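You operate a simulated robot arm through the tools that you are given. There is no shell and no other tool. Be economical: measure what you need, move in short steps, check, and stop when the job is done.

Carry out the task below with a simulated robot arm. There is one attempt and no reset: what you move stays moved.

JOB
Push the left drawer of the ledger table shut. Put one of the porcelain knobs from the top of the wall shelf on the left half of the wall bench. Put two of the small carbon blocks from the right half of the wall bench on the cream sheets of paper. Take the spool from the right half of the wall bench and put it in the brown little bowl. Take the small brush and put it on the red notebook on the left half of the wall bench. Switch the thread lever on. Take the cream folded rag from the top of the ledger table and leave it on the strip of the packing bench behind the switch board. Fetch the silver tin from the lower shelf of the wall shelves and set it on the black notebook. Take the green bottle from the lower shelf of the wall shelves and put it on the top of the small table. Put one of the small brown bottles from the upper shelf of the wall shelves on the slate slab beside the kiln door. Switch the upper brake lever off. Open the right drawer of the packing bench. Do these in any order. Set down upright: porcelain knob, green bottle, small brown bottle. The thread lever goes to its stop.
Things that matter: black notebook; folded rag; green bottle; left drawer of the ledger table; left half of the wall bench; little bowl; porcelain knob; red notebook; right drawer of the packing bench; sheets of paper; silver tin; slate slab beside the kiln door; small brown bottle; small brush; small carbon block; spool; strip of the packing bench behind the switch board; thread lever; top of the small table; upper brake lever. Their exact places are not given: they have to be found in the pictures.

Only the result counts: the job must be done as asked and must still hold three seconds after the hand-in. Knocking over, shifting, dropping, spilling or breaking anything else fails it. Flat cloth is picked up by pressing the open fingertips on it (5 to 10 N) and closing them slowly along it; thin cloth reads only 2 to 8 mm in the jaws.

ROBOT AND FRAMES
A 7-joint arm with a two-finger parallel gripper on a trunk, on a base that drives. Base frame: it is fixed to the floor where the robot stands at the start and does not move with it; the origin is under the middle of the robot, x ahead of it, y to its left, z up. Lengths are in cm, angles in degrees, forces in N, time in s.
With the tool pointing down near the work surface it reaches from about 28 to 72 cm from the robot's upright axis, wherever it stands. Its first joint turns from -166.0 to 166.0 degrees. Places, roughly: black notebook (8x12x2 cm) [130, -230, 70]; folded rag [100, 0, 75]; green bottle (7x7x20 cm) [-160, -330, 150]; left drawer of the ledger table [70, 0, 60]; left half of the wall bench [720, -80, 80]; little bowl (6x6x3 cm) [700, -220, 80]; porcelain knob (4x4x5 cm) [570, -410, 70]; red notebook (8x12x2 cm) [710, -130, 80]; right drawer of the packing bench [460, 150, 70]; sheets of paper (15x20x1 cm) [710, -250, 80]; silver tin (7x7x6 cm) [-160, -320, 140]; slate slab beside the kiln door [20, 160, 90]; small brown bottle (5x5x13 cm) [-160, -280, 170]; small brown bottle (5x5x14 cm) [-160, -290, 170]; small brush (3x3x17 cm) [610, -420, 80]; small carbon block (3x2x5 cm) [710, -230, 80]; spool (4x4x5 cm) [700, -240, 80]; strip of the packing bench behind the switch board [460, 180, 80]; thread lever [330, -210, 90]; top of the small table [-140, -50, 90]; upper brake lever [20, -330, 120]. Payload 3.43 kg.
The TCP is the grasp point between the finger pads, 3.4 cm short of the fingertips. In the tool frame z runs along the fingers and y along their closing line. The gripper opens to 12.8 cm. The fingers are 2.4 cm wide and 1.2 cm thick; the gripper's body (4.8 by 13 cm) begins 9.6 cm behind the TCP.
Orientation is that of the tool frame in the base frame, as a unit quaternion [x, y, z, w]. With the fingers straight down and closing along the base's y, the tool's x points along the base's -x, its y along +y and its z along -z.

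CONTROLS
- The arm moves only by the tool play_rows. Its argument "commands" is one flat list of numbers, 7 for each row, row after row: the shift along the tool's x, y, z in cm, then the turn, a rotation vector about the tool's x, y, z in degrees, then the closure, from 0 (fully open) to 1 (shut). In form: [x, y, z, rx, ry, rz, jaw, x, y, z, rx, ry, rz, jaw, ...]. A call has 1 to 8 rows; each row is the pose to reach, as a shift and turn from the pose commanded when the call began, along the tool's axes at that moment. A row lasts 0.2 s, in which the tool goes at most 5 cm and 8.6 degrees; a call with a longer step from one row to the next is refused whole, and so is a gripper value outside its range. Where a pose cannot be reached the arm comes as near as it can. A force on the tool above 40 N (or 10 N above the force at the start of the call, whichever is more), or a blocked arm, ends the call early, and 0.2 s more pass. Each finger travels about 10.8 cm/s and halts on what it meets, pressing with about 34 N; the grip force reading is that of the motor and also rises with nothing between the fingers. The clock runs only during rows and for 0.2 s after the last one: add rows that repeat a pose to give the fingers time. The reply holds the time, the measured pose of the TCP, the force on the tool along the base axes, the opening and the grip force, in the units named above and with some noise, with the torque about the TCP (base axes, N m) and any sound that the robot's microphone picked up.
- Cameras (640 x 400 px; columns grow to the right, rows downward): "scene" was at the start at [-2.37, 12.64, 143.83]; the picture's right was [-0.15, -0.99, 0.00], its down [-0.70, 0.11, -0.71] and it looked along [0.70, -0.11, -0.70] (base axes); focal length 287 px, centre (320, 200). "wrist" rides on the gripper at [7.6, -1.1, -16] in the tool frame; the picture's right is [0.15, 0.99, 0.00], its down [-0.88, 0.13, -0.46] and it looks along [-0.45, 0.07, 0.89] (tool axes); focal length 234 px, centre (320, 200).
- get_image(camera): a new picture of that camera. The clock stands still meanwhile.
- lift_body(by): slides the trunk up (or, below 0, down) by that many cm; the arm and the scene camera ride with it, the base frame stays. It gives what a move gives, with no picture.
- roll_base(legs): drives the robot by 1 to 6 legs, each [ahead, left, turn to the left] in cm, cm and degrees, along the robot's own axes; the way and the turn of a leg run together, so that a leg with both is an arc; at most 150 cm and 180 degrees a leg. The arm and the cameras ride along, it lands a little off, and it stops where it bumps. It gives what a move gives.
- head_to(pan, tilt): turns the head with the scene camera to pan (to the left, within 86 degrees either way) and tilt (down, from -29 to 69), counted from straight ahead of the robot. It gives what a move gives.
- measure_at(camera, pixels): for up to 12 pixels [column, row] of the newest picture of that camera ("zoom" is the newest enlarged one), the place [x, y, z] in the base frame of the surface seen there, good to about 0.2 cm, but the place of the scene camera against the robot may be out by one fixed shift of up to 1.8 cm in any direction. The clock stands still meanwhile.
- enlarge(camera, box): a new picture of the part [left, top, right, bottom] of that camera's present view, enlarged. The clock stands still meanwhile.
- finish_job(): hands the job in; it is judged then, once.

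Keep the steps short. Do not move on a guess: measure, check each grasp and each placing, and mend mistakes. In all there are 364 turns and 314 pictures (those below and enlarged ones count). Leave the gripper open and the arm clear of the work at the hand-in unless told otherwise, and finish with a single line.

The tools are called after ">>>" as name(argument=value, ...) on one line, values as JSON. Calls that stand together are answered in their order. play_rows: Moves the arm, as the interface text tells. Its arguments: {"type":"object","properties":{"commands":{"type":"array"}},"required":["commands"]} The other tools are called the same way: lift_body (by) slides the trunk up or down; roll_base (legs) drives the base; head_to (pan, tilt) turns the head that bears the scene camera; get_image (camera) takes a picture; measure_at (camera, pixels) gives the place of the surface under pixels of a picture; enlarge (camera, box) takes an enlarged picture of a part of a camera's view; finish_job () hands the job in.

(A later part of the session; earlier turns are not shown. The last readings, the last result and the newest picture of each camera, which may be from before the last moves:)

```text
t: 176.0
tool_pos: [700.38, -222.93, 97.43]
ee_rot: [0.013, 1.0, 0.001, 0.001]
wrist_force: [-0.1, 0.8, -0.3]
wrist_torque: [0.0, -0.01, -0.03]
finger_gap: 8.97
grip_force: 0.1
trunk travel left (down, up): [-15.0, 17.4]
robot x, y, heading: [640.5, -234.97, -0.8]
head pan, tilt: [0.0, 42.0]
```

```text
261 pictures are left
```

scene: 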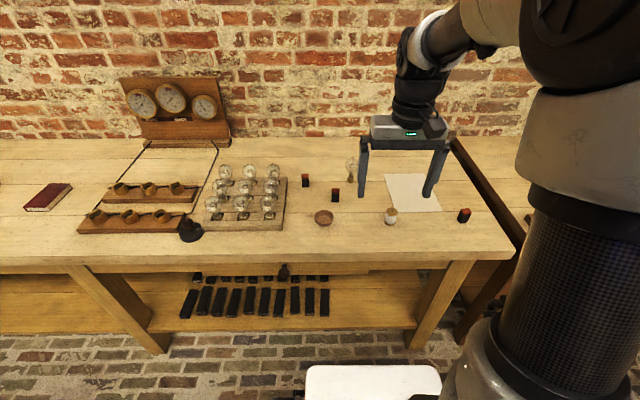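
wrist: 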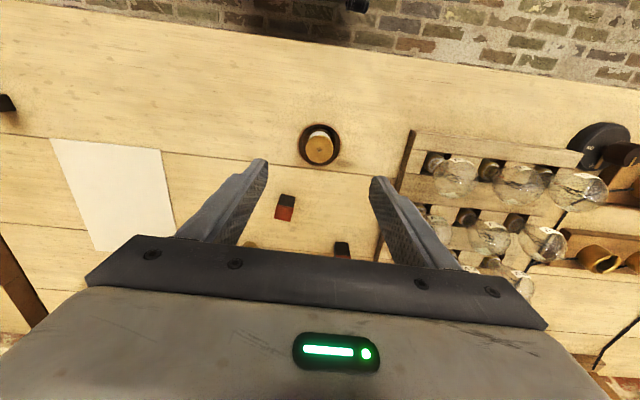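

Spool stands in the bowl. Now the carbon block at (285,208) and the paper.

>>> enlarge(camera="wrist", box=[250, 170, 370, 260])

>>> measure_at(camera="zoom", pixels=[[135, 195], [225, 205], [130, 250], [215, 260], [180, 160], [455, 390], [180, 225]])

>>> measure_at(camera="wrist", pixels=[[52, 142], [160, 152], [98, 248], [172, 235], [105, 200]])

```text
4.44 times, centred on (310, 215) of wrist
```

zoom: 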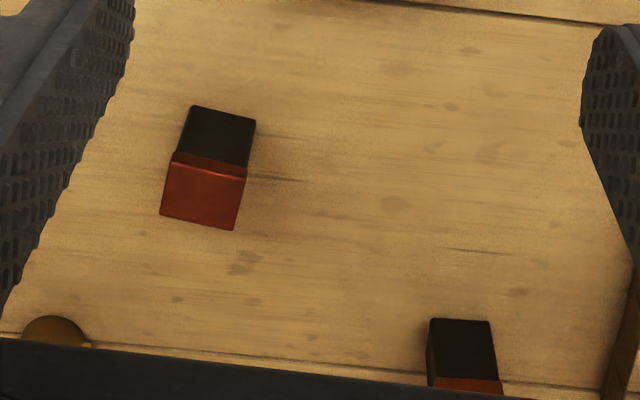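

```text
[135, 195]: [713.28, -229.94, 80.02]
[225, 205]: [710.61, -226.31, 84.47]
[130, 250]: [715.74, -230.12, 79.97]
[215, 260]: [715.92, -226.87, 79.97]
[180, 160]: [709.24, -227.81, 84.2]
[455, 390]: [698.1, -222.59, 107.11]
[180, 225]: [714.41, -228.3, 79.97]
```

```text
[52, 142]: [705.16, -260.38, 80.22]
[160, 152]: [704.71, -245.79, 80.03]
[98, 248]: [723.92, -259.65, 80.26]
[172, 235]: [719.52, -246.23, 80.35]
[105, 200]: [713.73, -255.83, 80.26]
```

Paper: x 705–724, y −260…−246. Block top centre ≈(710.2,−227.1), top 84.5. I first drive 10 ahead, 10 right for better reach.

>>> roll_base(legs=[[10, -10, 0.7]])

>>> get_image(camera="wrist")

```text
t: 177.6
tool_pos: [710.17, -232.27, 97.47]
ee_rot: [0.008, 1.0, 0.0, 0.001]
wrist_force: [0.5, 0.6, 0.7]
wrist_torque: [0.0, 0.01, 0.0]
finger_gap: 8.93
grip_force: 0.1
trunk travel left (down, up): [-15.0, 17.4]
robot x, y, heading: [650.48, -244.84, -0.2]
head pan, tilt: [0.0, 42.0]
```

```text
259 pictures are left
```

wrist: 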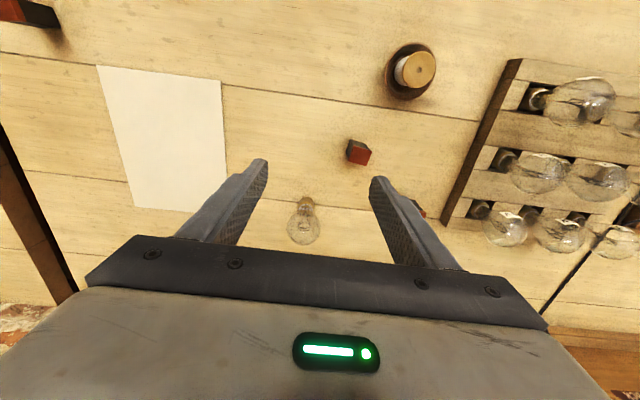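

>>> measure_at(camera="wrist", pixels=[[358, 153], [351, 150], [368, 153], [361, 160], [304, 225], [304, 200], [420, 205], [425, 213]])

>>> enlarge(camera="wrist", box=[320, 130, 400, 180])

```text
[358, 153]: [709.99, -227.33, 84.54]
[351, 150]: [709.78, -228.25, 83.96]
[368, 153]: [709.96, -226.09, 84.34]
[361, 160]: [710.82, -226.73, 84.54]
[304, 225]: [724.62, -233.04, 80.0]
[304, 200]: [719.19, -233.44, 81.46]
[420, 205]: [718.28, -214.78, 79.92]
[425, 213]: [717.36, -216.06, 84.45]
```

```text
8.00 times, centred on (360, 155) of wrist
```

zoom: 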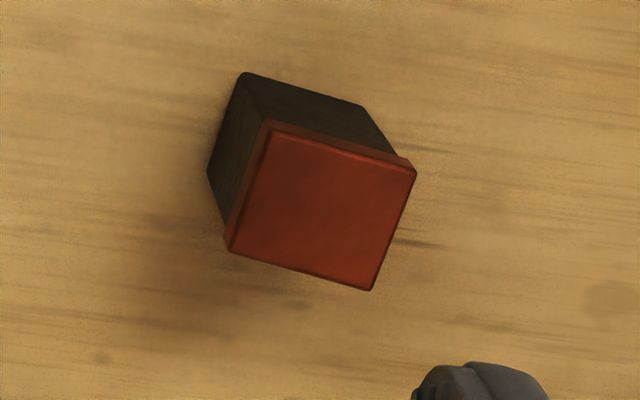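

Block centre (710.3,−227.0). Descend and grip it.

>>> play_rows(commands=[0, 2.6, 0, 0, 0, 0, 0.5, 0, 5.25, 0, 0, 0, 0, 0.55, 0, 5.25, 4.5, 0, 0, 0, 0.55, 0, 5.25, 9, 0, 0, 0, 0.55, 0, 5.25, 12, 0, 0, 0, 0.55, 0, 5.25, 13.4, 0, 0, 0, 0.55])

>>> play_rows(commands=[0, 0, 0, 0, 0, 0, 0.65, 0, 0, 0, 0, 0, 0, 0.8, 0, 0, 0, 0, 0, 0, 1, 0, 0, 0, 0, 0, 0, 1, 0, 0, -1, 0, 0, 0, 1, 0, 0, -3.5, 0, 0, 0, 1, 0, 0, -7, 0, 0, 0, 1, 0, 0, -9, 0, 0, 0, 1])

>>> get_image(camera="wrist")

```text
t: 179.0
tool_pos: [710.16, -226.87, 83.88]
ee_rot: [0.007, 1.0, -0.001, 0.0]
wrist_force: [-0.8, 0.4, 0.4]
wrist_torque: [-0.01, 0.01, 0.01]
finger_gap: 5.77
grip_force: 0.0
trunk travel left (down, up): [-15.0, 17.4]
robot x, y, heading: [650.57, -244.93, -0.1]
head pan, tilt: [0.0, 42.0]
```

```text
t: 180.8
tool_pos: [710.24, -226.84, 93.06]
ee_rot: [0.008, 1.0, -0.002, 0.001]
wrist_force: [0.0, 0.3, -0.2]
wrist_torque: [0.01, 0.0, -0.02]
finger_gap: 2.28
grip_force: 34.2
trunk travel left (down, up): [-15.0, 17.4]
robot x, y, heading: [651.13, -244.83, -0.2]
head pan, tilt: [0.0, 42.0]
```

```text
257 pictures are left
```

wrist: 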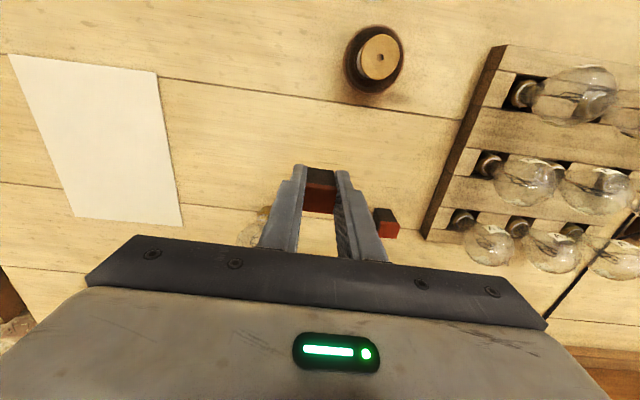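

Held. Carry it over the paper to (711,−256).

>>> play_rows(commands=[-0.2, -4.5, -2, 0, 0, 0, 1, -0.4, -9.3, -2, 0, 0, 0, 1, -0.6, -14, -2, 0, 0, 0, 1, -0.8, -19, -2, 0, 0, 0, 1, -1, -24, -2, 0, 0, 0, 1, -1.3, -29, -2, 0, 0, 0, 1, -1.3, -29.2, 2, 0, 0, 0, 1, -1.3, -29.2, 6, 0, 0, 0, 1])

>>> get_image(camera="wrist")

```text
t: 182.6
tool_pos: [711.04, -256.12, 86.75]
ee_rot: [0.007, 1.0, -0.001, 0.001]
wrist_force: [0.9, 0.0, -0.3]
wrist_torque: [-0.02, 0.0, 0.02]
finger_gap: 2.27
grip_force: 34.1
trunk travel left (down, up): [-15.0, 17.4]
robot x, y, heading: [650.3, -244.84, -0.1]
head pan, tilt: [0.0, 42.0]
```

```text
256 pictures are left
```

wrist: 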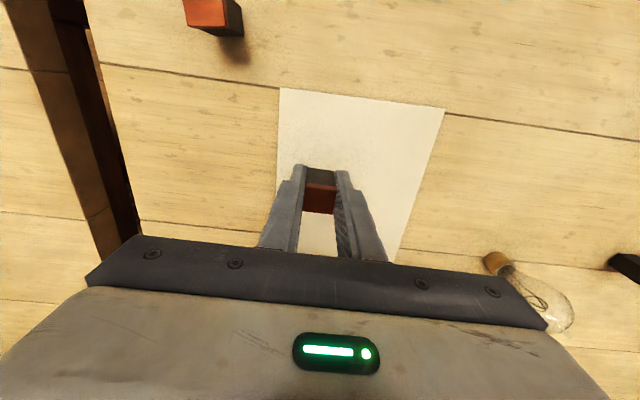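

Over the paper. Lower and release.

>>> play_rows(commands=[0, 0, 1.2, 0, 0, 0, 1, 0, 0, 2.1, 0, 0, 0, 1, 0, 0, 2.4, 0, 0, 0, 1, 0, 0, 2.55, 0, 0, 0, 1])

>>> play_rows(commands=[0, 0, 0, 0, 0, 0, 0.8, 0, 0, 0, 0, 0, 0, 0.7, 0, 0, 0, 0, 0, 0, 0.62, 0, 0, -2, 0, 0, 0, 0.62, 0, 0, -6, 0, 0, 0, 0.62, 0, 0, -10, 0, 0, 0, 0.62, 0, 0, -13, 0, 0, 0, 0.62])

>>> get_image(camera="wrist")

```text
t: 183.6
tool_pos: [711.08, -256.13, 84.38]
ee_rot: [0.007, 1.0, 0.0, 0.0]
wrist_force: [-0.7, 0.3, -0.1]
wrist_torque: [0.01, 0.0, 0.06]
finger_gap: 2.25
grip_force: 34.4
trunk travel left (down, up): [-15.0, 17.4]
robot x, y, heading: [650.55, -245.26, -0.2]
head pan, tilt: [0.0, 42.0]
```

```text
t: 185.2
tool_pos: [711.0, -256.22, 97.52]
ee_rot: [0.007, 1.0, -0.002, 0.001]
wrist_force: [-0.3, -0.6, 0.6]
wrist_torque: [0.01, -0.01, 0.01]
finger_gap: 4.87
grip_force: 0.0
trunk travel left (down, up): [-15.0, 17.4]
robot x, y, heading: [650.61, -244.87, -0.1]
head pan, tilt: [0.0, 42.0]
```

```text
255 pictures are left
```

wrist: 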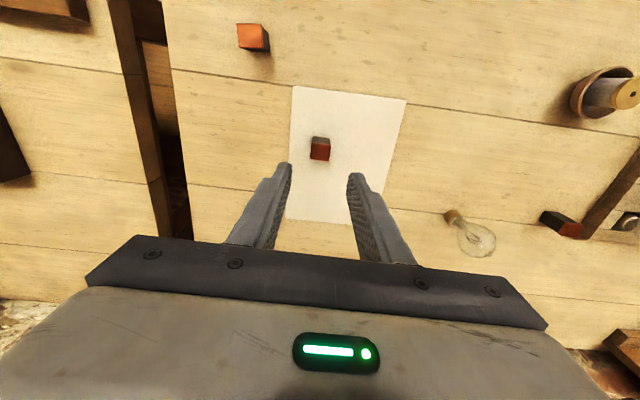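

First block stands on the paper. Second block at (252,37): measure.

>>> measure_at(camera="wrist", pixels=[[250, 38], [240, 35], [262, 38], [252, 46], [250, 28], [320, 153]])

```text
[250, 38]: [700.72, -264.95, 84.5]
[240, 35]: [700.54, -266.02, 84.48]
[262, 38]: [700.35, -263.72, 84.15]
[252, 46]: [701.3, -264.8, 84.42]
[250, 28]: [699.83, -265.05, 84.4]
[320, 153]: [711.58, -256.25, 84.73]
```

>>> play_rows(commands=[3.4, -2.9, 0, 0, 0, 0, 0.55, 6.8, -5.8, 0, 0, 0, 0, 0.55, 10.3, -8.85, 0, 0, 0, 0, 0.55, 10.3, -8.85, 4.5, 0, 0, 0, 0.55, 10.3, -8.85, 9, 0, 0, 0, 0.55, 10.3, -8.85, 12, 0, 0, 0, 0.55, 10.3, -8.85, 13.6, 0, 0, 0, 0.55])

>>> play_rows(commands=[0, 0, 0, 0, 0, 0, 0.65, 0, 0, 0, 0, 0, 0, 0.8, 0, 0, 0, 0, 0, 0, 1, 0, 0, 0, 0, 0, 0, 1, 0, 0, -1, 0, 0, 0, 1, 0, 0, -3.5, 0, 0, 0, 1, 0, 0, -7, 0, 0, 0, 1, 0, 0, -9, 0, 0, 0, 1])

>>> get_image(camera="wrist")

```text
t: 186.8
tool_pos: [700.67, -264.87, 83.87]
ee_rot: [0.007, 1.0, 0.0, 0.0]
wrist_force: [-0.9, 0.2, -0.4]
wrist_torque: [0.01, -0.01, -0.05]
finger_gap: 5.74
grip_force: 0.1
trunk travel left (down, up): [-15.0, 17.4]
robot x, y, heading: [650.65, -245.1, -0.0]
head pan, tilt: [0.0, 42.0]
```

```text
t: 188.6
tool_pos: [700.73, -264.87, 92.88]
ee_rot: [0.006, 1.0, 0.0, 0.001]
wrist_force: [-0.1, 0.4, -0.6]
wrist_torque: [-0.03, -0.01, 0.0]
finger_gap: 2.26
grip_force: 33.9
trunk travel left (down, up): [-15.0, 17.4]
robot x, y, heading: [650.09, -244.96, -0.3]
head pan, tilt: [0.0, 42.0]
```

```text
254 pictures are left
```

wrist: 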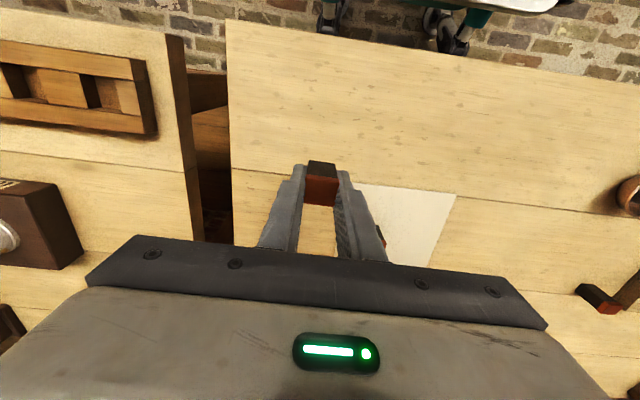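

>>> play_rows(commands=[-2.5, 3.9, 0, 0, 0, 0, 1, -5, 7.8, 0, 0, 0, 0, 1, -7.5, 11.7, 0, 0, 0, 0, 1, -10.1, 15.5, 0, 0, 0, 0, 1, -10.1, 15.5, 3.5, 0, 0, 0, 1, -10.1, 15.5, 7, 0, 0, 0, 1, -10.1, 15.5, 8.2, 0, 0, 0, 1, -10.1, 15.5, 8.6, 0, 0, 0, 1])

>>> play_rows(commands=[0, 0, 0, 0, 0, 0, 0.8, 0, 0, 0, 0, 0, 0, 0.7, 0, 0, 0, 0, 0, 0, 0.65, 0, 0, -2, 0, 0, 0, 0.65, 0, 0, -6, 0, 0, 0, 0.65, 0, 0, -10, 0, 0, 0, 0.65, 0, 0, -13, 0, 0, 0, 0.65])

>>> get_image(camera="wrist")

```text
t: 190.4
tool_pos: [710.89, -249.46, 84.27]
ee_rot: [0.008, 1.0, 0.0, 0.001]
wrist_force: [0.6, -0.3, -0.5]
wrist_torque: [0.01, 0.0, 0.02]
finger_gap: 2.26
grip_force: 34.1
trunk travel left (down, up): [-15.0, 17.4]
robot x, y, heading: [650.75, -244.63, -0.2]
head pan, tilt: [0.0, 42.0]
```

```text
t: 192.0
tool_pos: [710.93, -249.4, 97.31]
ee_rot: [0.008, 1.0, 0.0, 0.001]
wrist_force: [-0.2, -1.6, 0.2]
wrist_torque: [-0.01, -0.03, 0.02]
finger_gap: 4.48
grip_force: 0.1
trunk travel left (down, up): [-15.0, 17.4]
robot x, y, heading: [650.58, -245.19, -0.1]
head pan, tilt: [0.0, 42.0]
```

```text
253 pictures are left
```

wrist: 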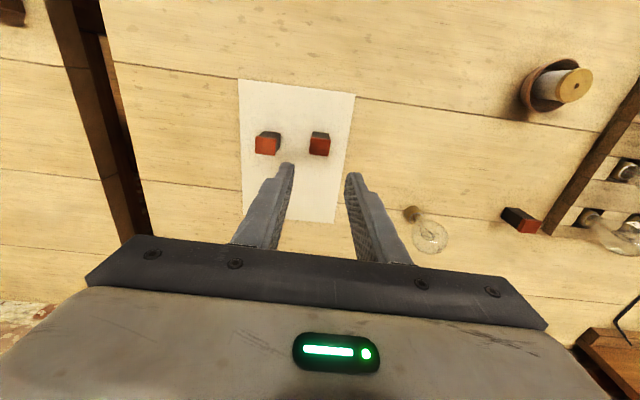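

Both blocks are on the paper. Next the porcelain knob and brush on the right wall. Retract, back up, turn right and look.

>>> play_rows(commands=[4, 0, -2, 0, 0, 0, 0, 8, 0, -4, 0, 0, 0, 0, 12, 0, -6, 0, 0, 0, 0, 16, 0, -8, 0, 0, 0, 0])

>>> roll_base(legs=[[-60, 0, 0], [0, 0, -90]])

>>> head_to(pan=0, tilt=25)

>>> get_image(camera="scene")

```text
t: 193.0
tool_pos: [694.93, -249.31, 105.18]
ee_rot: [0.007, 1.0, 0.001, 0.0]
wrist_force: [0.7, 0.3, 0.5]
wrist_torque: [0.01, 0.07, 0.02]
finger_gap: 12.78
grip_force: 0.1
trunk travel left (down, up): [-15.0, 17.4]
robot x, y, heading: [650.6, -244.93, -0.1]
head pan, tilt: [0.0, 42.0]
```

```text
t: 200.3
tool_pos: [586.77, -289.41, 105.14]
ee_rot: [0.709, 0.706, 0.0, 0.001]
wrist_force: [0.6, -0.1, -0.9]
wrist_torque: [-0.01, 0.01, 0.02]
finger_gap: 12.82
grip_force: 0.0
trunk travel left (down, up): [-15.0, 17.4]
robot x, y, heading: [591.1, -244.72, -89.8]
head pan, tilt: [0.0, 42.0]
```

```text
t: 201.1
tool_pos: [586.65, -289.39, 105.17]
ee_rot: [0.709, 0.705, 0.0, 0.001]
wrist_force: [0.7, 0.2, 0.3]
wrist_torque: [-0.06, 0.01, 0.01]
finger_gap: 12.79
grip_force: 0.1
trunk travel left (down, up): [-15.0, 17.4]
robot x, y, heading: [590.69, -244.86, -89.9]
head pan, tilt: [0.0, 25.0]
```

```text
252 pictures are left
```

scene: 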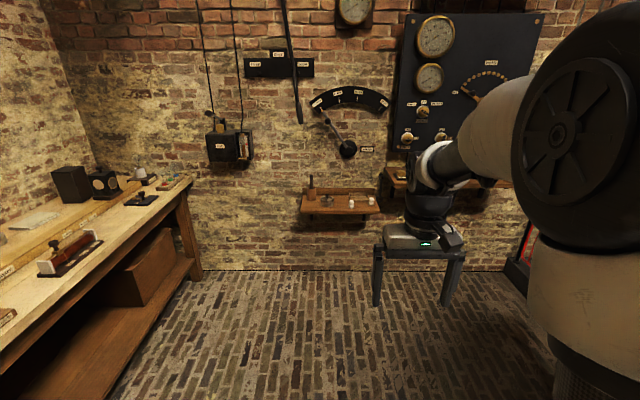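

>>> enlarge(camera="scene", box=[290, 160, 410, 235])

>>> measure_at(camera="zoom", pixels=[[112, 130], [112, 95], [200, 215], [320, 220], [430, 210], [460, 245], [80, 250], [260, 260], [430, 225], [70, 190]])

>>> measure_at(camera="scene", pixels=[[340, 260], [392, 182], [440, 300], [500, 185]])

```text
5.33 times, centred on (350, 198) of scene
```

zoom: 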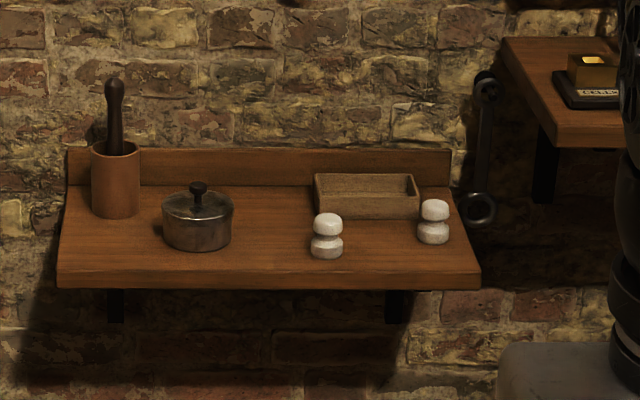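

```text
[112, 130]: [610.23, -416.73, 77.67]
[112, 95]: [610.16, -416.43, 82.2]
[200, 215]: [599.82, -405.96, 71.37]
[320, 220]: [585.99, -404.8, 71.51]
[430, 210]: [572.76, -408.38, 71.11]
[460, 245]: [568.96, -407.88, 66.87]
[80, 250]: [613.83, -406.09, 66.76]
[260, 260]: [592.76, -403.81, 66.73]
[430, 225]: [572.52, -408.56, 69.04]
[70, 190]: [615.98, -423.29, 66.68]
```

```text
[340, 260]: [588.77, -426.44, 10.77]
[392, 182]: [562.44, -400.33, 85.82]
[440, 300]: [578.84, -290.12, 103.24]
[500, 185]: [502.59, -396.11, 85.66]
```

Brush handle stands in a cup at (610,−417); porcelain knobs at (586,−404.8) and (572.6,−408.4) on a shelf z≈66. Drive 97 ahead.

>>> roll_base(legs=[[97, -4, 0]])

>>> get_image(camera="wrist")

>>> head_to(pan=0, tilt=42)

>>> get_image(camera="scene")

```text
t: 206.2
tool_pos: [583.32, -386.27, 105.31]
ee_rot: [0.709, 0.706, -0.001, 0.001]
wrist_force: [0.0, -0.4, 0.0]
wrist_torque: [-0.01, 0.01, -0.02]
finger_gap: 12.8
grip_force: 0.0
trunk travel left (down, up): [-15.0, 17.4]
robot x, y, heading: [587.43, -341.62, -89.8]
head pan, tilt: [0.0, 25.0]
```

```text
250 pictures are left
```

wrist: 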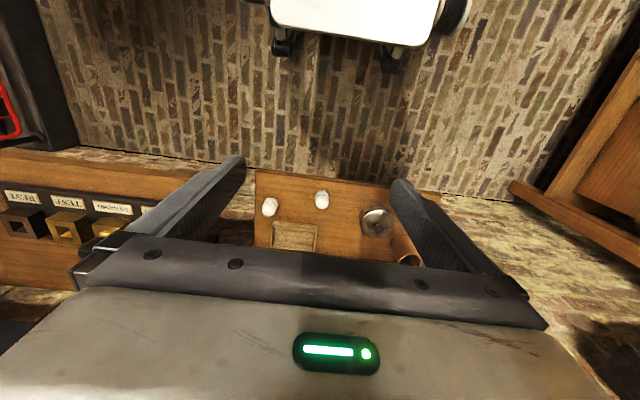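

```text
t: 206.9
tool_pos: [583.21, -386.32, 105.26]
ee_rot: [0.709, 0.705, -0.001, 0.001]
wrist_force: [0.6, 0.7, 0.0]
wrist_torque: [0.03, 0.02, 0.01]
finger_gap: 12.8
grip_force: 0.1
trunk travel left (down, up): [-15.0, 17.4]
robot x, y, heading: [587.28, -342.04, -89.7]
head pan, tilt: [0.0, 42.0]
```

```text
249 pictures are left
```

scene: 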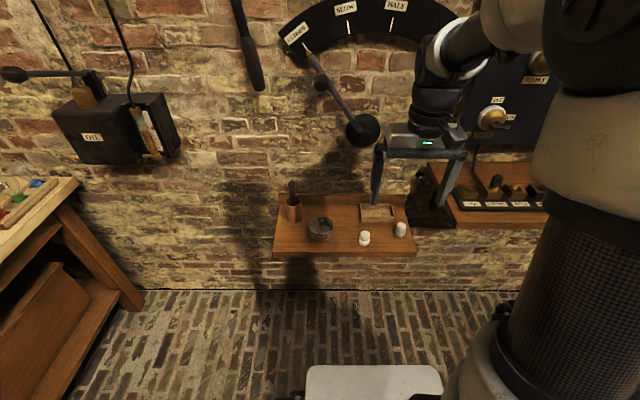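

>>> measure_at(camera="scene", pixels=[[363, 130], [320, 75], [255, 75], [390, 20], [430, 220], [290, 195]])

>>> measure_at(camera="wrist", pixels=[[321, 199], [315, 199], [328, 199], [270, 206], [378, 222], [350, 190], [298, 235], [408, 258]])

```text
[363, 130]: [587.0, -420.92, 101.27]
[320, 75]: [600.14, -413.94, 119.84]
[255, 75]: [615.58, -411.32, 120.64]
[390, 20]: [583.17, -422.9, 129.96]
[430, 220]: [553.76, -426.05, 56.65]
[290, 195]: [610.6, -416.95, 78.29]
```

```text
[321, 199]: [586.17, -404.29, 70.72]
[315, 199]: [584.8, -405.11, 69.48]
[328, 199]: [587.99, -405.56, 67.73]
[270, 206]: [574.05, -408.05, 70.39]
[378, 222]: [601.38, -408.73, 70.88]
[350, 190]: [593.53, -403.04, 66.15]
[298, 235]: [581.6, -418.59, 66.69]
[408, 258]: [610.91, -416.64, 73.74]
```

Descend to a closer view above knob 1.

>>> play_rows(commands=[-4, 1, 2, 0, 0, 0, 0.2, -8, 2, 4, 0, 0, 0, 0.4, -12, 3, 6, 0, 0, 0, 0.5, -15.5, 3, 9, 0, 0, 0, 0.5, -18, 3, 13, 0, 0, 0, 0.5, -18.7, 3, 17, 0, 0, 0, 0.5])

>>> get_image(camera="wrist")

```text
t: 208.3
tool_pos: [586.1, -405.12, 88.27]
ee_rot: [0.709, 0.705, -0.001, 0.001]
wrist_force: [0.3, -0.5, -0.1]
wrist_torque: [-0.02, -0.02, -0.02]
finger_gap: 6.38
grip_force: 0.0
trunk travel left (down, up): [-15.0, 17.4]
robot x, y, heading: [587.6, -341.7, -89.8]
head pan, tilt: [0.0, 42.0]
```

```text
248 pictures are left
```

wrist: 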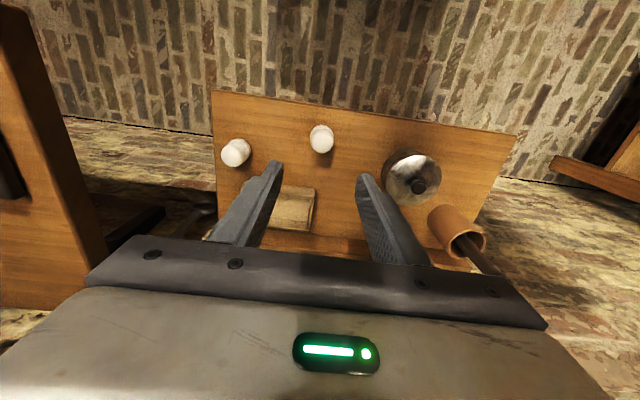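

>>> measure_at(camera="wrist", pixels=[[321, 138], [311, 137], [331, 140], [321, 130], [322, 147], [345, 150], [300, 195], [410, 160], [455, 210], [460, 240]])

>>> enlarge(camera="wrist", box=[290, 115, 354, 155])

```text
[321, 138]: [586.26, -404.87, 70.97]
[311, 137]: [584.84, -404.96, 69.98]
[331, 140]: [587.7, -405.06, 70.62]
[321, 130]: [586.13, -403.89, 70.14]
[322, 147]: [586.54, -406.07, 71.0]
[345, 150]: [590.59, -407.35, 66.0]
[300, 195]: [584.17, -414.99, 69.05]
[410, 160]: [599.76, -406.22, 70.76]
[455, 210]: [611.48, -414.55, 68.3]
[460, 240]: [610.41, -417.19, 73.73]
```

```text
10.00 times, centred on (322, 135) of wrist
```

zoom: 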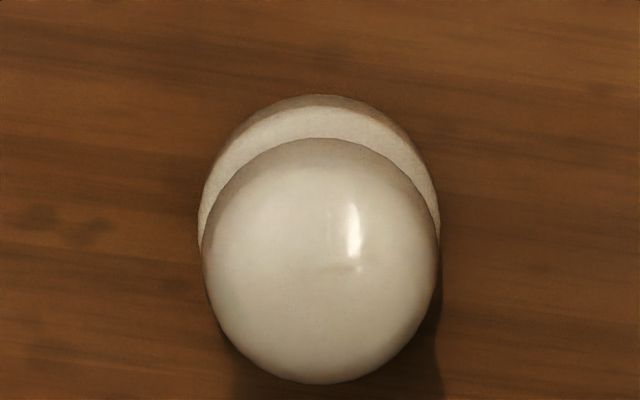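

Knob centre (586.2,−405.2), shelf 66.0. Descend 18.3 and grip.

>>> play_rows(commands=[0, 0.1, 4.5, 0, 0, 0, 0.5, 0, 0.1, 9, 0, 0, 0, 0.5, 0, 0.1, 13.5, 0, 0, 0, 0.5, 0, 0.1, 17, 0, 0, 0, 0.5, 0, 0.1, 18.3, 0, 0, 0, 0.5, 0, 0.1, 18.3, 0, 0, 0, 0.7, 0, 0.1, 18.3, 0, 0, 0, 0.9, 0, 0.1, 18.3, 0, 0, 0, 1])

>>> play_rows(commands=[0, 0, 0, 0, 0, 0, 1, 0, 0, -1, 0, 0, 0, 1, 0, 0, -3, 0, 0, 0, 1, 0, 0, -6, 0, 0, 0, 1, 1, 0, -9, 0, 0, 0, 1, 3, 0, -12, 0, 0, 0, 1, 5.5, 0, -15, 0, 0, 0, 1, 8, 0, -18, 0, 0, 0, 1])

>>> get_image(camera="wrist")

```text
t: 210.2
tool_pos: [586.13, -405.22, 70.05]
ee_rot: [0.709, 0.705, 0.0, 0.001]
wrist_force: [-0.2, -0.4, -0.4]
wrist_torque: [-0.01, 0.01, 0.01]
finger_gap: 3.61
grip_force: 34.5
trunk travel left (down, up): [-15.0, 17.4]
robot x, y, heading: [587.35, -341.87, -89.6]
head pan, tilt: [0.0, 42.0]
```

```text
t: 211.9
tool_pos: [586.28, -397.09, 87.98]
ee_rot: [0.709, 0.705, -0.001, 0.001]
wrist_force: [0.3, -0.4, -0.2]
wrist_torque: [0.03, -0.02, 0.04]
finger_gap: 3.63
grip_force: 34.2
trunk travel left (down, up): [-15.0, 17.4]
robot x, y, heading: [587.09, -341.87, -89.5]
head pan, tilt: [0.0, 42.0]
```

```text
246 pictures are left
```

wrist: 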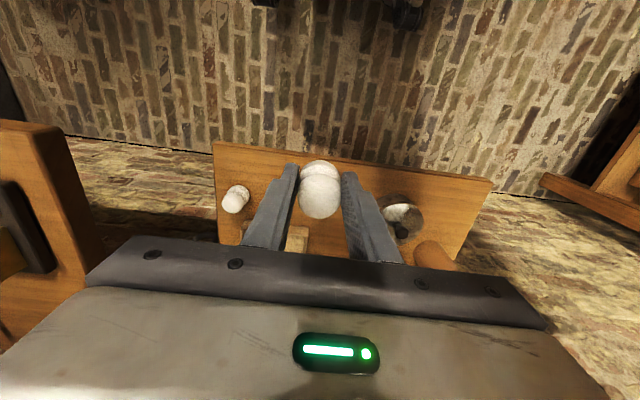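

Knob held. Raise, back up, turn to the wall bench and drive to its left half.

>>> play_rows(commands=[2, 0, -4, 0, 0, 0, 1, 4, 0, -8, 0, 0, 0, 1, 6, 0, -12, 0, 0, 0, 1, 9, 0, -15, 0, 0, 0, 1])

>>> roll_base(legs=[[-80, 0, 0], [0, 0, 90], [0, 135, 0], [48, 0, 0]])

>>> get_image(camera="scene")

```text
t: 212.9
tool_pos: [586.33, -387.98, 102.88]
ee_rot: [0.709, 0.705, 0.0, 0.001]
wrist_force: [-0.1, 0.4, -1.5]
wrist_torque: [0.04, -0.02, 0.0]
finger_gap: 3.64
grip_force: 33.8
trunk travel left (down, up): [-15.0, 17.4]
robot x, y, heading: [587.23, -341.97, -89.6]
head pan, tilt: [0.0, 42.0]
```

```text
t: 236.2
tool_pos: [680.15, -129.67, 102.97]
ee_rot: [0.004, 1.0, 0.0, 0.002]
wrist_force: [-0.6, 0.1, -0.2]
wrist_torque: [-0.01, -0.01, 0.01]
finger_gap: 3.64
grip_force: 34.2
trunk travel left (down, up): [-15.0, 17.4]
robot x, y, heading: [634.14, -128.55, -0.0]
head pan, tilt: [0.0, 42.0]
```

```text
245 pictures are left
```

scene: 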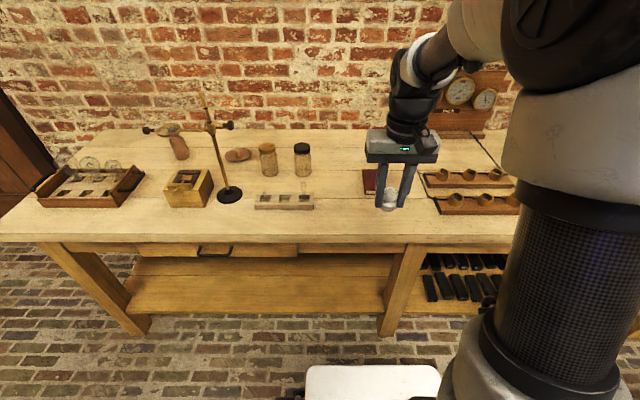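

>>> measure_at(camera="scene", pixels=[[340, 205], [345, 220], [345, 190], [375, 185], [310, 200], [300, 160], [400, 250], [30, 215], [300, 240], [230, 195]])

>>> get_image(camera="wrist")

```text
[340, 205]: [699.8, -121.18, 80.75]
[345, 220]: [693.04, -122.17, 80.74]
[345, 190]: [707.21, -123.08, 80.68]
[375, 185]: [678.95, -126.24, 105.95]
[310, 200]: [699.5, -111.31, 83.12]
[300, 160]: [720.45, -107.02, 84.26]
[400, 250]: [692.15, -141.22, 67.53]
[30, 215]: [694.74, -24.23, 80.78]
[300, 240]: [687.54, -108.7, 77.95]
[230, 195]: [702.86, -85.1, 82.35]
```

```text
244 pictures are left
```

wrist: 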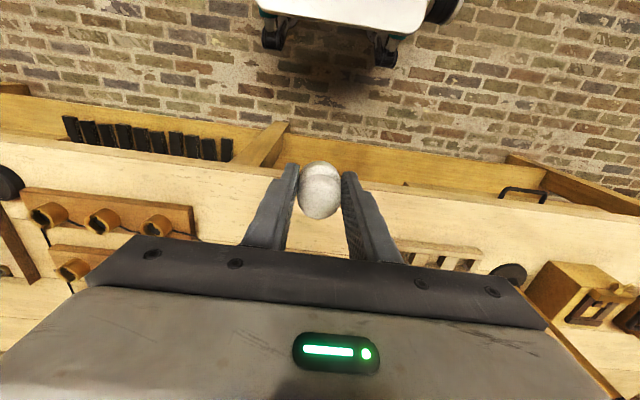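

Placing the knob at (695,−121) between the rack and the red notebook.

>>> play_rows(commands=[-3.7, 2.2, 0, 0, 0, 0, 1, -7.4, 4.4, 0, 0, 0, 0, 1, -11.1, 6.6, 0, 0, 0, 0, 1, -14.8, 8.8, 0, 0, 0, 0, 1, -14.8, 8.8, 4, 0, 0, 0, 1, -14.8, 8.8, 8, 0, 0, 0, 1, -14.8, 8.8, 12, 0, 0, 0, 1, -14.8, 8.8, 15, 0, 0, 0, 1])

>>> get_image(camera="wrist")

```text
t: 238.0
tool_pos: [695.05, -120.75, 87.84]
ee_rot: [0.004, 1.0, 0.001, 0.002]
wrist_force: [0.9, 0.0, -1.3]
wrist_torque: [-0.04, -0.02, -0.01]
finger_gap: 3.62
grip_force: 34.5
trunk travel left (down, up): [-15.0, 17.4]
robot x, y, heading: [634.48, -128.49, 0.2]
head pan, tilt: [0.0, 42.0]
```

```text
243 pictures are left
```

wrist: 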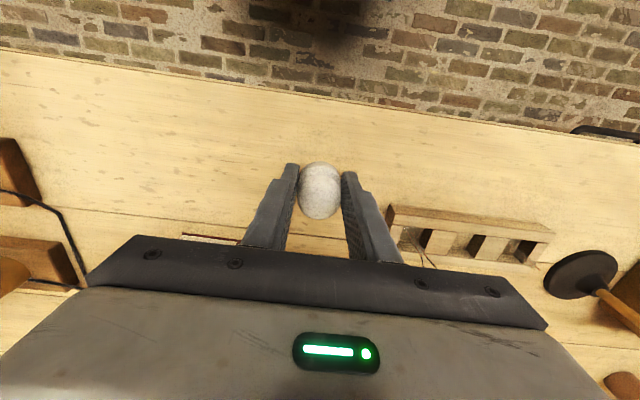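

>>> play_rows(commands=[0, 0, 2, 0, 0, 0, 1, 0, 0, 3.2, 0, 0, 0, 1, 0, 0, 3.6, 0, 0, 0, 1, 0, 0, 3.8, 0, 0, 0, 1])

>>> play_rows(commands=[0, 0, 0, 0, 0, 0, 0.7, 0, 0, 0, 0, 0, 0, 0.62, 0, 0, 0, 0, 0, 0, 0.58, 0, 0, -2, 0, 0, 0, 0.58, 0, 0, -6, 0, 0, 0, 0.58, 0, 0, -10, 0, 0, 0, 0.58, 0, 0, -14, 0, 0, 0, 0.3, 3, 0, -18, 0, 0, 0, 0])

>>> get_image(camera="wrist")

```text
t: 239.0
tool_pos: [695.01, -120.85, 84.14]
ee_rot: [0.004, 1.0, -0.001, 0.0]
wrist_force: [0.5, 0.3, -1.0]
wrist_torque: [0.02, -0.01, 0.02]
finger_gap: 3.63
grip_force: 33.7
trunk travel left (down, up): [-15.0, 17.4]
robot x, y, heading: [633.82, -128.51, 0.1]
head pan, tilt: [0.0, 42.0]
```

```text
t: 240.8
tool_pos: [691.89, -120.95, 102.16]
ee_rot: [0.004, 1.0, -0.001, 0.0]
wrist_force: [0.0, 0.6, -0.6]
wrist_torque: [-0.02, 0.03, 0.03]
finger_gap: 12.79
grip_force: 0.1
trunk travel left (down, up): [-15.0, 17.4]
robot x, y, heading: [634.0, -128.24, 0.4]
head pan, tilt: [0.0, 42.0]
```

```text
242 pictures are left
```

wrist: 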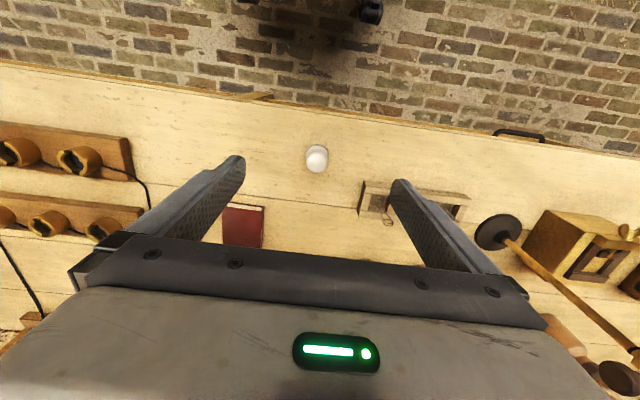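

Knob stands upright. Measure the red notebook from here.

>>> measure_at(camera="wrist", pixels=[[226, 206], [263, 209], [224, 242], [260, 247], [243, 225], [317, 155]])

>>> play_rows(commands=[4, 0, 0, 0, 0, 0, 0, 8, 0, 0, 0, 0, 0, 0, 12, 0, 0, 0, 0, 0, 0])

>>> get_image(camera="scene")

```text
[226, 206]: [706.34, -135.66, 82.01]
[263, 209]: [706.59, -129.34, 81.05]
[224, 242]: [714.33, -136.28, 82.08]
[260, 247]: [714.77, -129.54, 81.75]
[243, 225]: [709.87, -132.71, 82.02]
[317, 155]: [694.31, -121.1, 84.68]
```

```text
t: 241.6
tool_pos: [680.07, -120.84, 102.13]
ee_rot: [0.005, 1.0, 0.0, 0.001]
wrist_force: [0.2, 0.5, 0.3]
wrist_torque: [0.01, 0.0, -0.01]
finger_gap: 12.81
grip_force: 0.1
trunk travel left (down, up): [-15.0, 17.4]
robot x, y, heading: [634.12, -128.15, 0.2]
head pan, tilt: [0.0, 42.0]
```

```text
241 pictures are left
```

scene: 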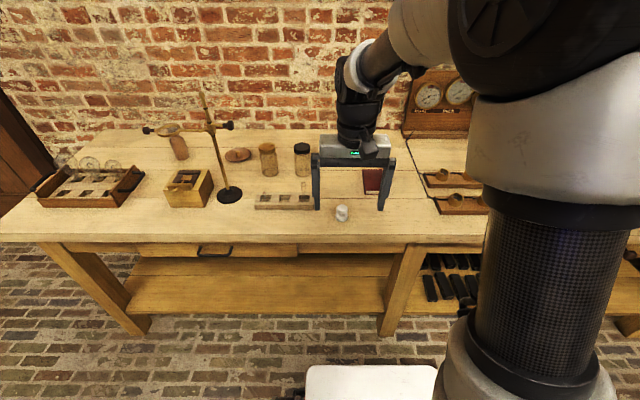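

Notebook: x 706–718, y −136…−128.5, top 82.0. Now back to the wall shelf for the brush.

>>> roll_base(legs=[[-27, 0, 0], [0, -115, 0], [0, 0, -90], [93, 0, 0]])

>>> get_image(camera="scene")

```text
t: 262.8
tool_pos: [617.35, -382.17, 102.23]
ee_rot: [0.708, 0.707, -0.001, 0.001]
wrist_force: [-0.1, -0.7, -0.2]
wrist_torque: [-0.03, 0.02, -0.01]
finger_gap: 12.82
grip_force: 0.1
trunk travel left (down, up): [-15.0, 17.4]
robot x, y, heading: [608.91, -336.14, -89.6]
head pan, tilt: [0.0, 42.0]
```

```text
240 pictures are left
```

scene: 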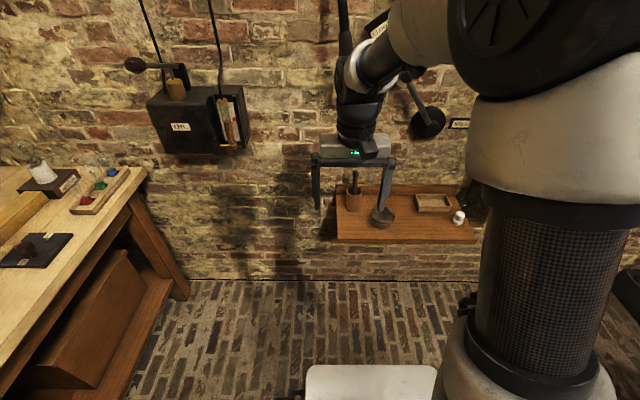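

Pitching the tool forward and lowering to z≈82, aligned to x 610.6.

>>> play_rows(commands=[0, -1, 2.5, 0, -8.5, 0, 0, 0, -2, 5, 0, -17, 0, 0, 0, -3, 7.5, 0, -25.5, 0, 0, 0, -4, 10, 0, -34, 0, 0, 0, -5, 12.5, 0, -42.5, 0, 0, 0, -6, 15, 0, -51, 0, 0, 0, -6.7, 17.5, 0, -59.5, 0, 0.3, 0, -6.7, 20, 0, -68, 0, 0.5])

>>> play_rows(commands=[0, 0, 0, 0, -7, 0, 0.5])

>>> get_image(camera="wrist")

```text
t: 264.6
tool_pos: [610.56, -382.47, 81.87]
ee_rot: [0.586, 0.586, -0.396, 0.396]
wrist_force: [-0.4, 0.6, 0.3]
wrist_torque: [0.02, -0.03, -0.03]
finger_gap: 6.41
grip_force: 0.0
out of reach, approached as far as the arm can: row 6, 7, 8
trunk travel left (down, up): [-15.0, 17.4]
robot x, y, heading: [609.4, -336.16, -89.2]
head pan, tilt: [0.0, 42.0]
```

```text
t: 265.0
tool_pos: [610.76, -382.48, 82.06]
ee_rot: [0.56, 0.56, -0.432, 0.431]
wrist_force: [0.9, 0.7, 0.1]
wrist_torque: [0.02, 0.01, 0.0]
finger_gap: 6.4
grip_force: 0.0
trunk travel left (down, up): [-15.0, 17.4]
robot x, y, heading: [609.63, -336.1, -89.4]
head pan, tilt: [0.0, 42.0]
```

```text
239 pictures are left
```

wrist: 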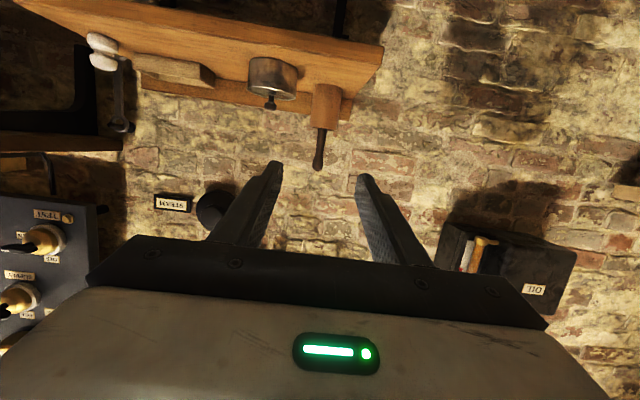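

>>> measure_at(camera="wrist", pixels=[[322, 135], [320, 150], [318, 163], [326, 118], [336, 128], [270, 100], [345, 90]])

```text
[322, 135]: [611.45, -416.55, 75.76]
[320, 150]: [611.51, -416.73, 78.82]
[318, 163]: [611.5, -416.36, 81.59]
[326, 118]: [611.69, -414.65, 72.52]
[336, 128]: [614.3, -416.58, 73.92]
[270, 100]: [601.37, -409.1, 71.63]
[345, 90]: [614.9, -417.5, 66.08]
```

Handle at (611.5,−417), z 74–82.5. Drive 18 ahead and verify.

>>> roll_base(legs=[[18, 0, 0]])

>>> get_image(camera="wrist")

>>> measure_at(camera="wrist", pixels=[[320, 150], [318, 160], [322, 140], [322, 165], [318, 175]])

```text
t: 266.5
tool_pos: [610.94, -400.58, 81.99]
ee_rot: [0.561, 0.56, -0.432, 0.43]
wrist_force: [0.1, -0.7, 0.0]
wrist_torque: [-0.03, 0.01, -0.01]
finger_gap: 6.39
grip_force: 0.0
trunk travel left (down, up): [-15.0, 17.4]
robot x, y, heading: [609.28, -354.34, -89.5]
head pan, tilt: [0.0, 42.0]
```

```text
238 pictures are left
```

wrist: 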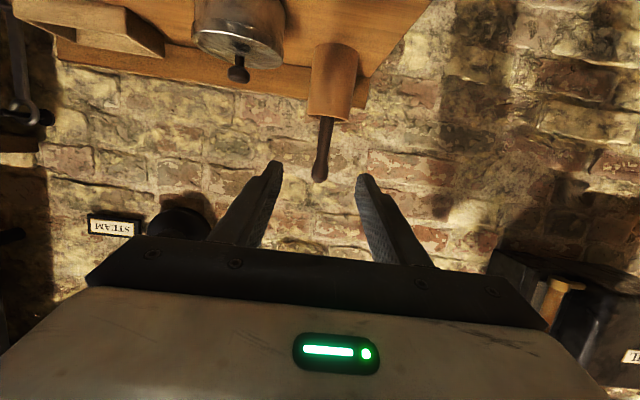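

```text
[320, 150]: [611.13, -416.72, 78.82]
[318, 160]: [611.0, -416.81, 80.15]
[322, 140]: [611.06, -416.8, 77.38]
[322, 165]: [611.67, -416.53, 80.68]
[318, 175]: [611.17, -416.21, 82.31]
```

>>> play_rows(commands=[-0.2, 0.4, 4, 0, 0, 0, 0.5, -0.5, 0.4, 8, 0, 0, 0, 0.5, -0.7, 0.4, 11.5, 0, 0, 0, 0.5, -0.85, 0.4, 14, 0, 0, 0, 0.5, -0.93, 0.4, 15.2, 0, 0, 0, 0.5])

>>> get_image(camera="wrist")

```text
t: 267.7
tool_pos: [611.29, -415.39, 78.87]
ee_rot: [0.561, 0.56, -0.432, 0.43]
wrist_force: [-0.3, -0.4, 0.3]
wrist_torque: [0.0, 0.0, 0.0]
finger_gap: 6.38
grip_force: 0.1
trunk travel left (down, up): [-15.0, 17.4]
robot x, y, heading: [609.33, -354.47, -89.4]
head pan, tilt: [0.0, 42.0]
```

```text
237 pictures are left
```

wrist: 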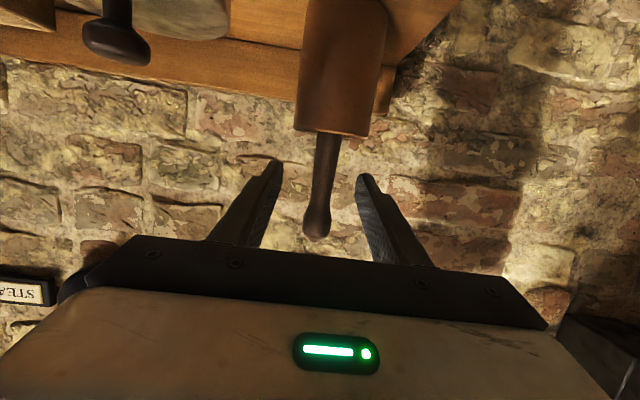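

Handle is between the fingers. Close, then lift vertically.

>>> play_rows(commands=[0, 0, 0, 0, 0, 0, 0.65, 0, 0, 0, 0, 0, 0, 0.8, 0, 0, 0, 0, 0, 0, 0.9, 0, 0, 0, 0, 0, 0, 1, 0, 0, 0, 0, 0, 0, 1, 0, 0, 0, 0, 0, 0, 1])

>>> play_rows(commands=[-0.97, 0, -0.26, 0, 0, 0, 1, -2.9, 0, -0.77, 0, 0, 0, 1, -4.8, 0, -1.3, 0, 0, 0, 1, -6.8, 0, -1.8, 0, 0, 0, 1, -8.7, 0, -2.3, 0, 0, 0, 1, -10.6, 0, -2.83, 0, 0, 0, 1, -11.6, 0, -3.1, 0, 0, 0, 1])

>>> get_image(camera="wrist")

>>> get_image(camera="scene")

```text
t: 269.1
tool_pos: [611.19, -415.32, 78.91]
ee_rot: [0.561, 0.56, -0.432, 0.43]
wrist_force: [0.2, 0.1, 0.4]
wrist_torque: [0.0, -0.03, 0.01]
finger_gap: 1.67
grip_force: 34.1
trunk travel left (down, up): [-15.0, 17.4]
robot x, y, heading: [609.29, -353.85, -89.7]
head pan, tilt: [0.0, 42.0]
```

```text
t: 270.7
tool_pos: [611.23, -415.41, 90.92]
ee_rot: [0.561, 0.56, -0.432, 0.431]
wrist_force: [-0.2, -0.7, 0.3]
wrist_torque: [0.01, -0.01, 0.03]
finger_gap: 1.7
grip_force: 34.0
trunk travel left (down, up): [-15.0, 17.4]
robot x, y, heading: [609.6, -354.32, -89.6]
head pan, tilt: [0.0, 42.0]
```

```text
236 pictures are left
```

wrist: 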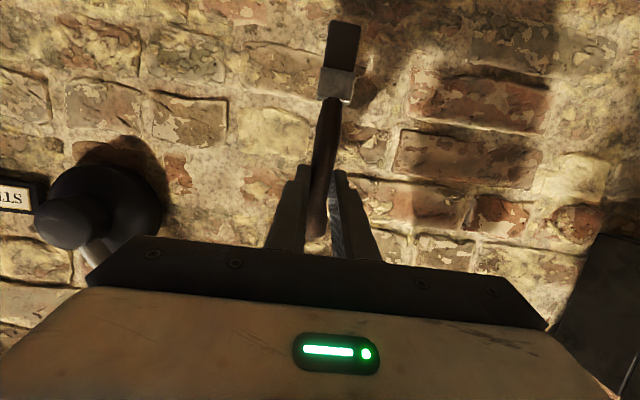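

```text
235 pictures are left
```

scene: 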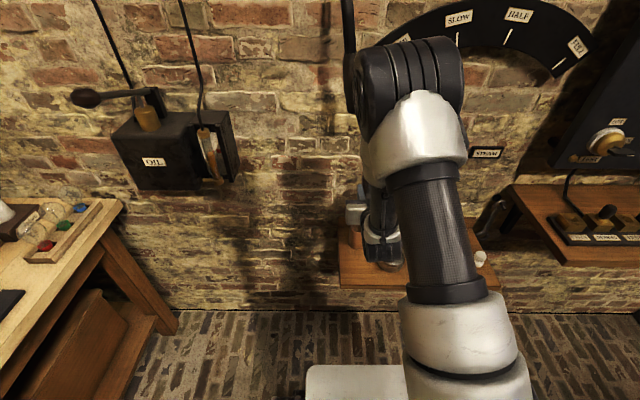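

Brush is clear of the cup. Back the base straight out.

>>> roll_base(legs=[[-75, 0, 0]])

>>> get_image(camera="scene")

```text
t: 274.7
tool_pos: [610.48, -341.09, 90.75]
ee_rot: [0.561, 0.561, -0.431, 0.43]
wrist_force: [-0.6, 0.2, 0.3]
wrist_torque: [0.05, 0.01, 0.04]
finger_gap: 1.68
grip_force: 33.8
trunk travel left (down, up): [-15.0, 17.4]
robot x, y, heading: [608.63, -280.0, -88.9]
head pan, tilt: [0.0, 42.0]
```

```text
234 pictures are left
```

scene: 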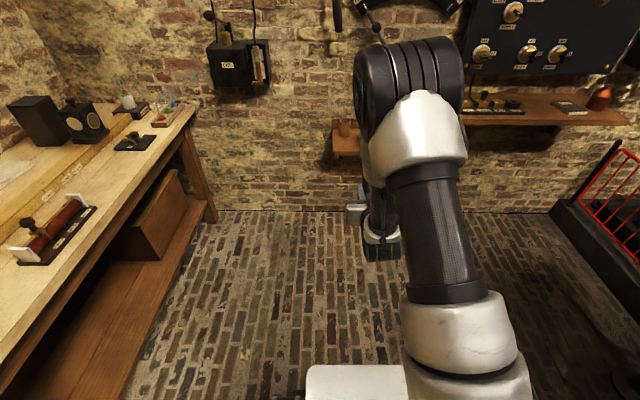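

Now rotating the tool by 90° so that the brush becomes horizontal (head toward me).

>>> play_rows(commands=[0, 0, 0, 0, 8.5, 0, 1, 0, 0, 0, 0, 17, 0, 1, 0, 0, 0, 0, 25.5, 0, 1, 0, 0, 0, 0, 34, 0, 1, 0, 0, 0, 0, 42.5, 0, 1, 0, 0, 0, 0, 51, 0, 1, 0, 0, 0, 0, 59.5, 0, 1, 0, 0, 0, 0, 68, 0, 1])

>>> play_rows(commands=[0, 0, 0, 0, 8, 0, 1, 0, 0, 0, 0, 16, 0, 1, 0, 0, 0, 0, 22, 0, 1])

>>> get_image(camera="wrist")

>>> get_image(camera="scene")

```text
t: 276.5
tool_pos: [610.53, -341.15, 90.85]
ee_rot: [0.706, 0.706, -0.044, 0.044]
wrist_force: [-0.2, -0.5, 0.0]
wrist_torque: [-0.06, -0.02, 0.04]
finger_gap: 1.71
grip_force: 33.5
trunk travel left (down, up): [-15.0, 17.4]
robot x, y, heading: [608.71, -279.89, -89.2]
head pan, tilt: [0.0, 42.0]
```

```text
t: 277.3
tool_pos: [610.56, -341.01, 90.91]
ee_rot: [0.7, 0.702, 0.091, -0.093]
wrist_force: [-0.7, 0.1, -0.9]
wrist_torque: [-0.05, 0.0, 0.0]
finger_gap: 1.72
grip_force: 33.9
trunk travel left (down, up): [-15.0, 17.4]
robot x, y, heading: [608.55, -279.86, -89.1]
head pan, tilt: [0.0, 42.0]
```

```text
233 pictures are left
```

wrist: 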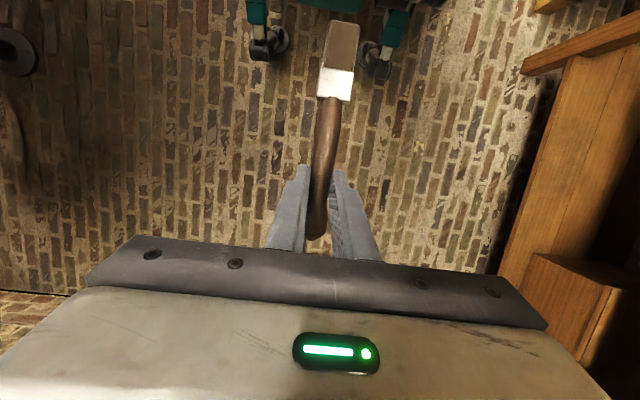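

```text
232 pictures are left
```

scene: 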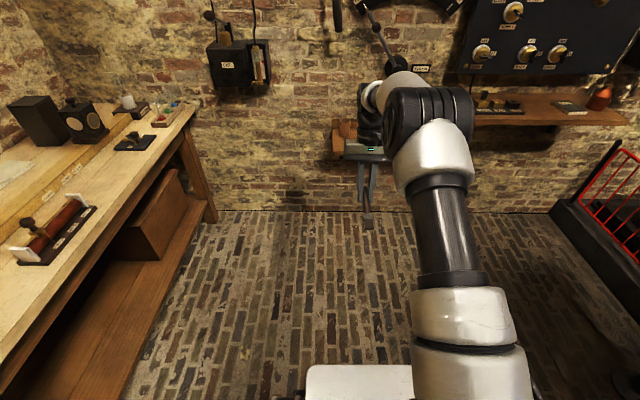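

>>> measure_at(camera="wrist", pixels=[[342, 27], [340, 50], [334, 85], [328, 120], [322, 160], [316, 225]])

>>> enlarge(camera="scene", box=[310, 100, 430, 180])

```text
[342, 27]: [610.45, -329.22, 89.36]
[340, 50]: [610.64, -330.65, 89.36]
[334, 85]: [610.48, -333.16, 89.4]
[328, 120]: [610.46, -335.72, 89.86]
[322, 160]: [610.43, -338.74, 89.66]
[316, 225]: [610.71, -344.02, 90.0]
```

```text
5.00 times, centred on (370, 140) of scene
```

zoom: 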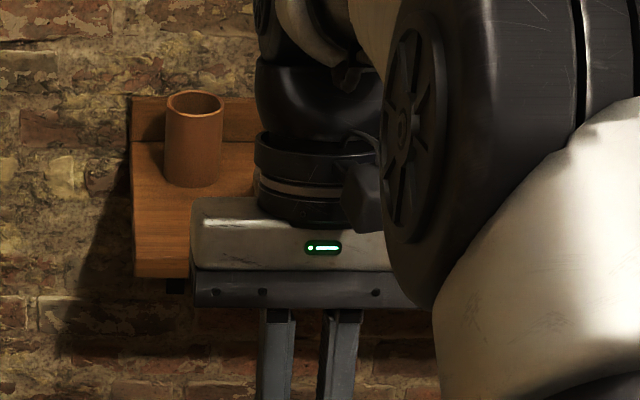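

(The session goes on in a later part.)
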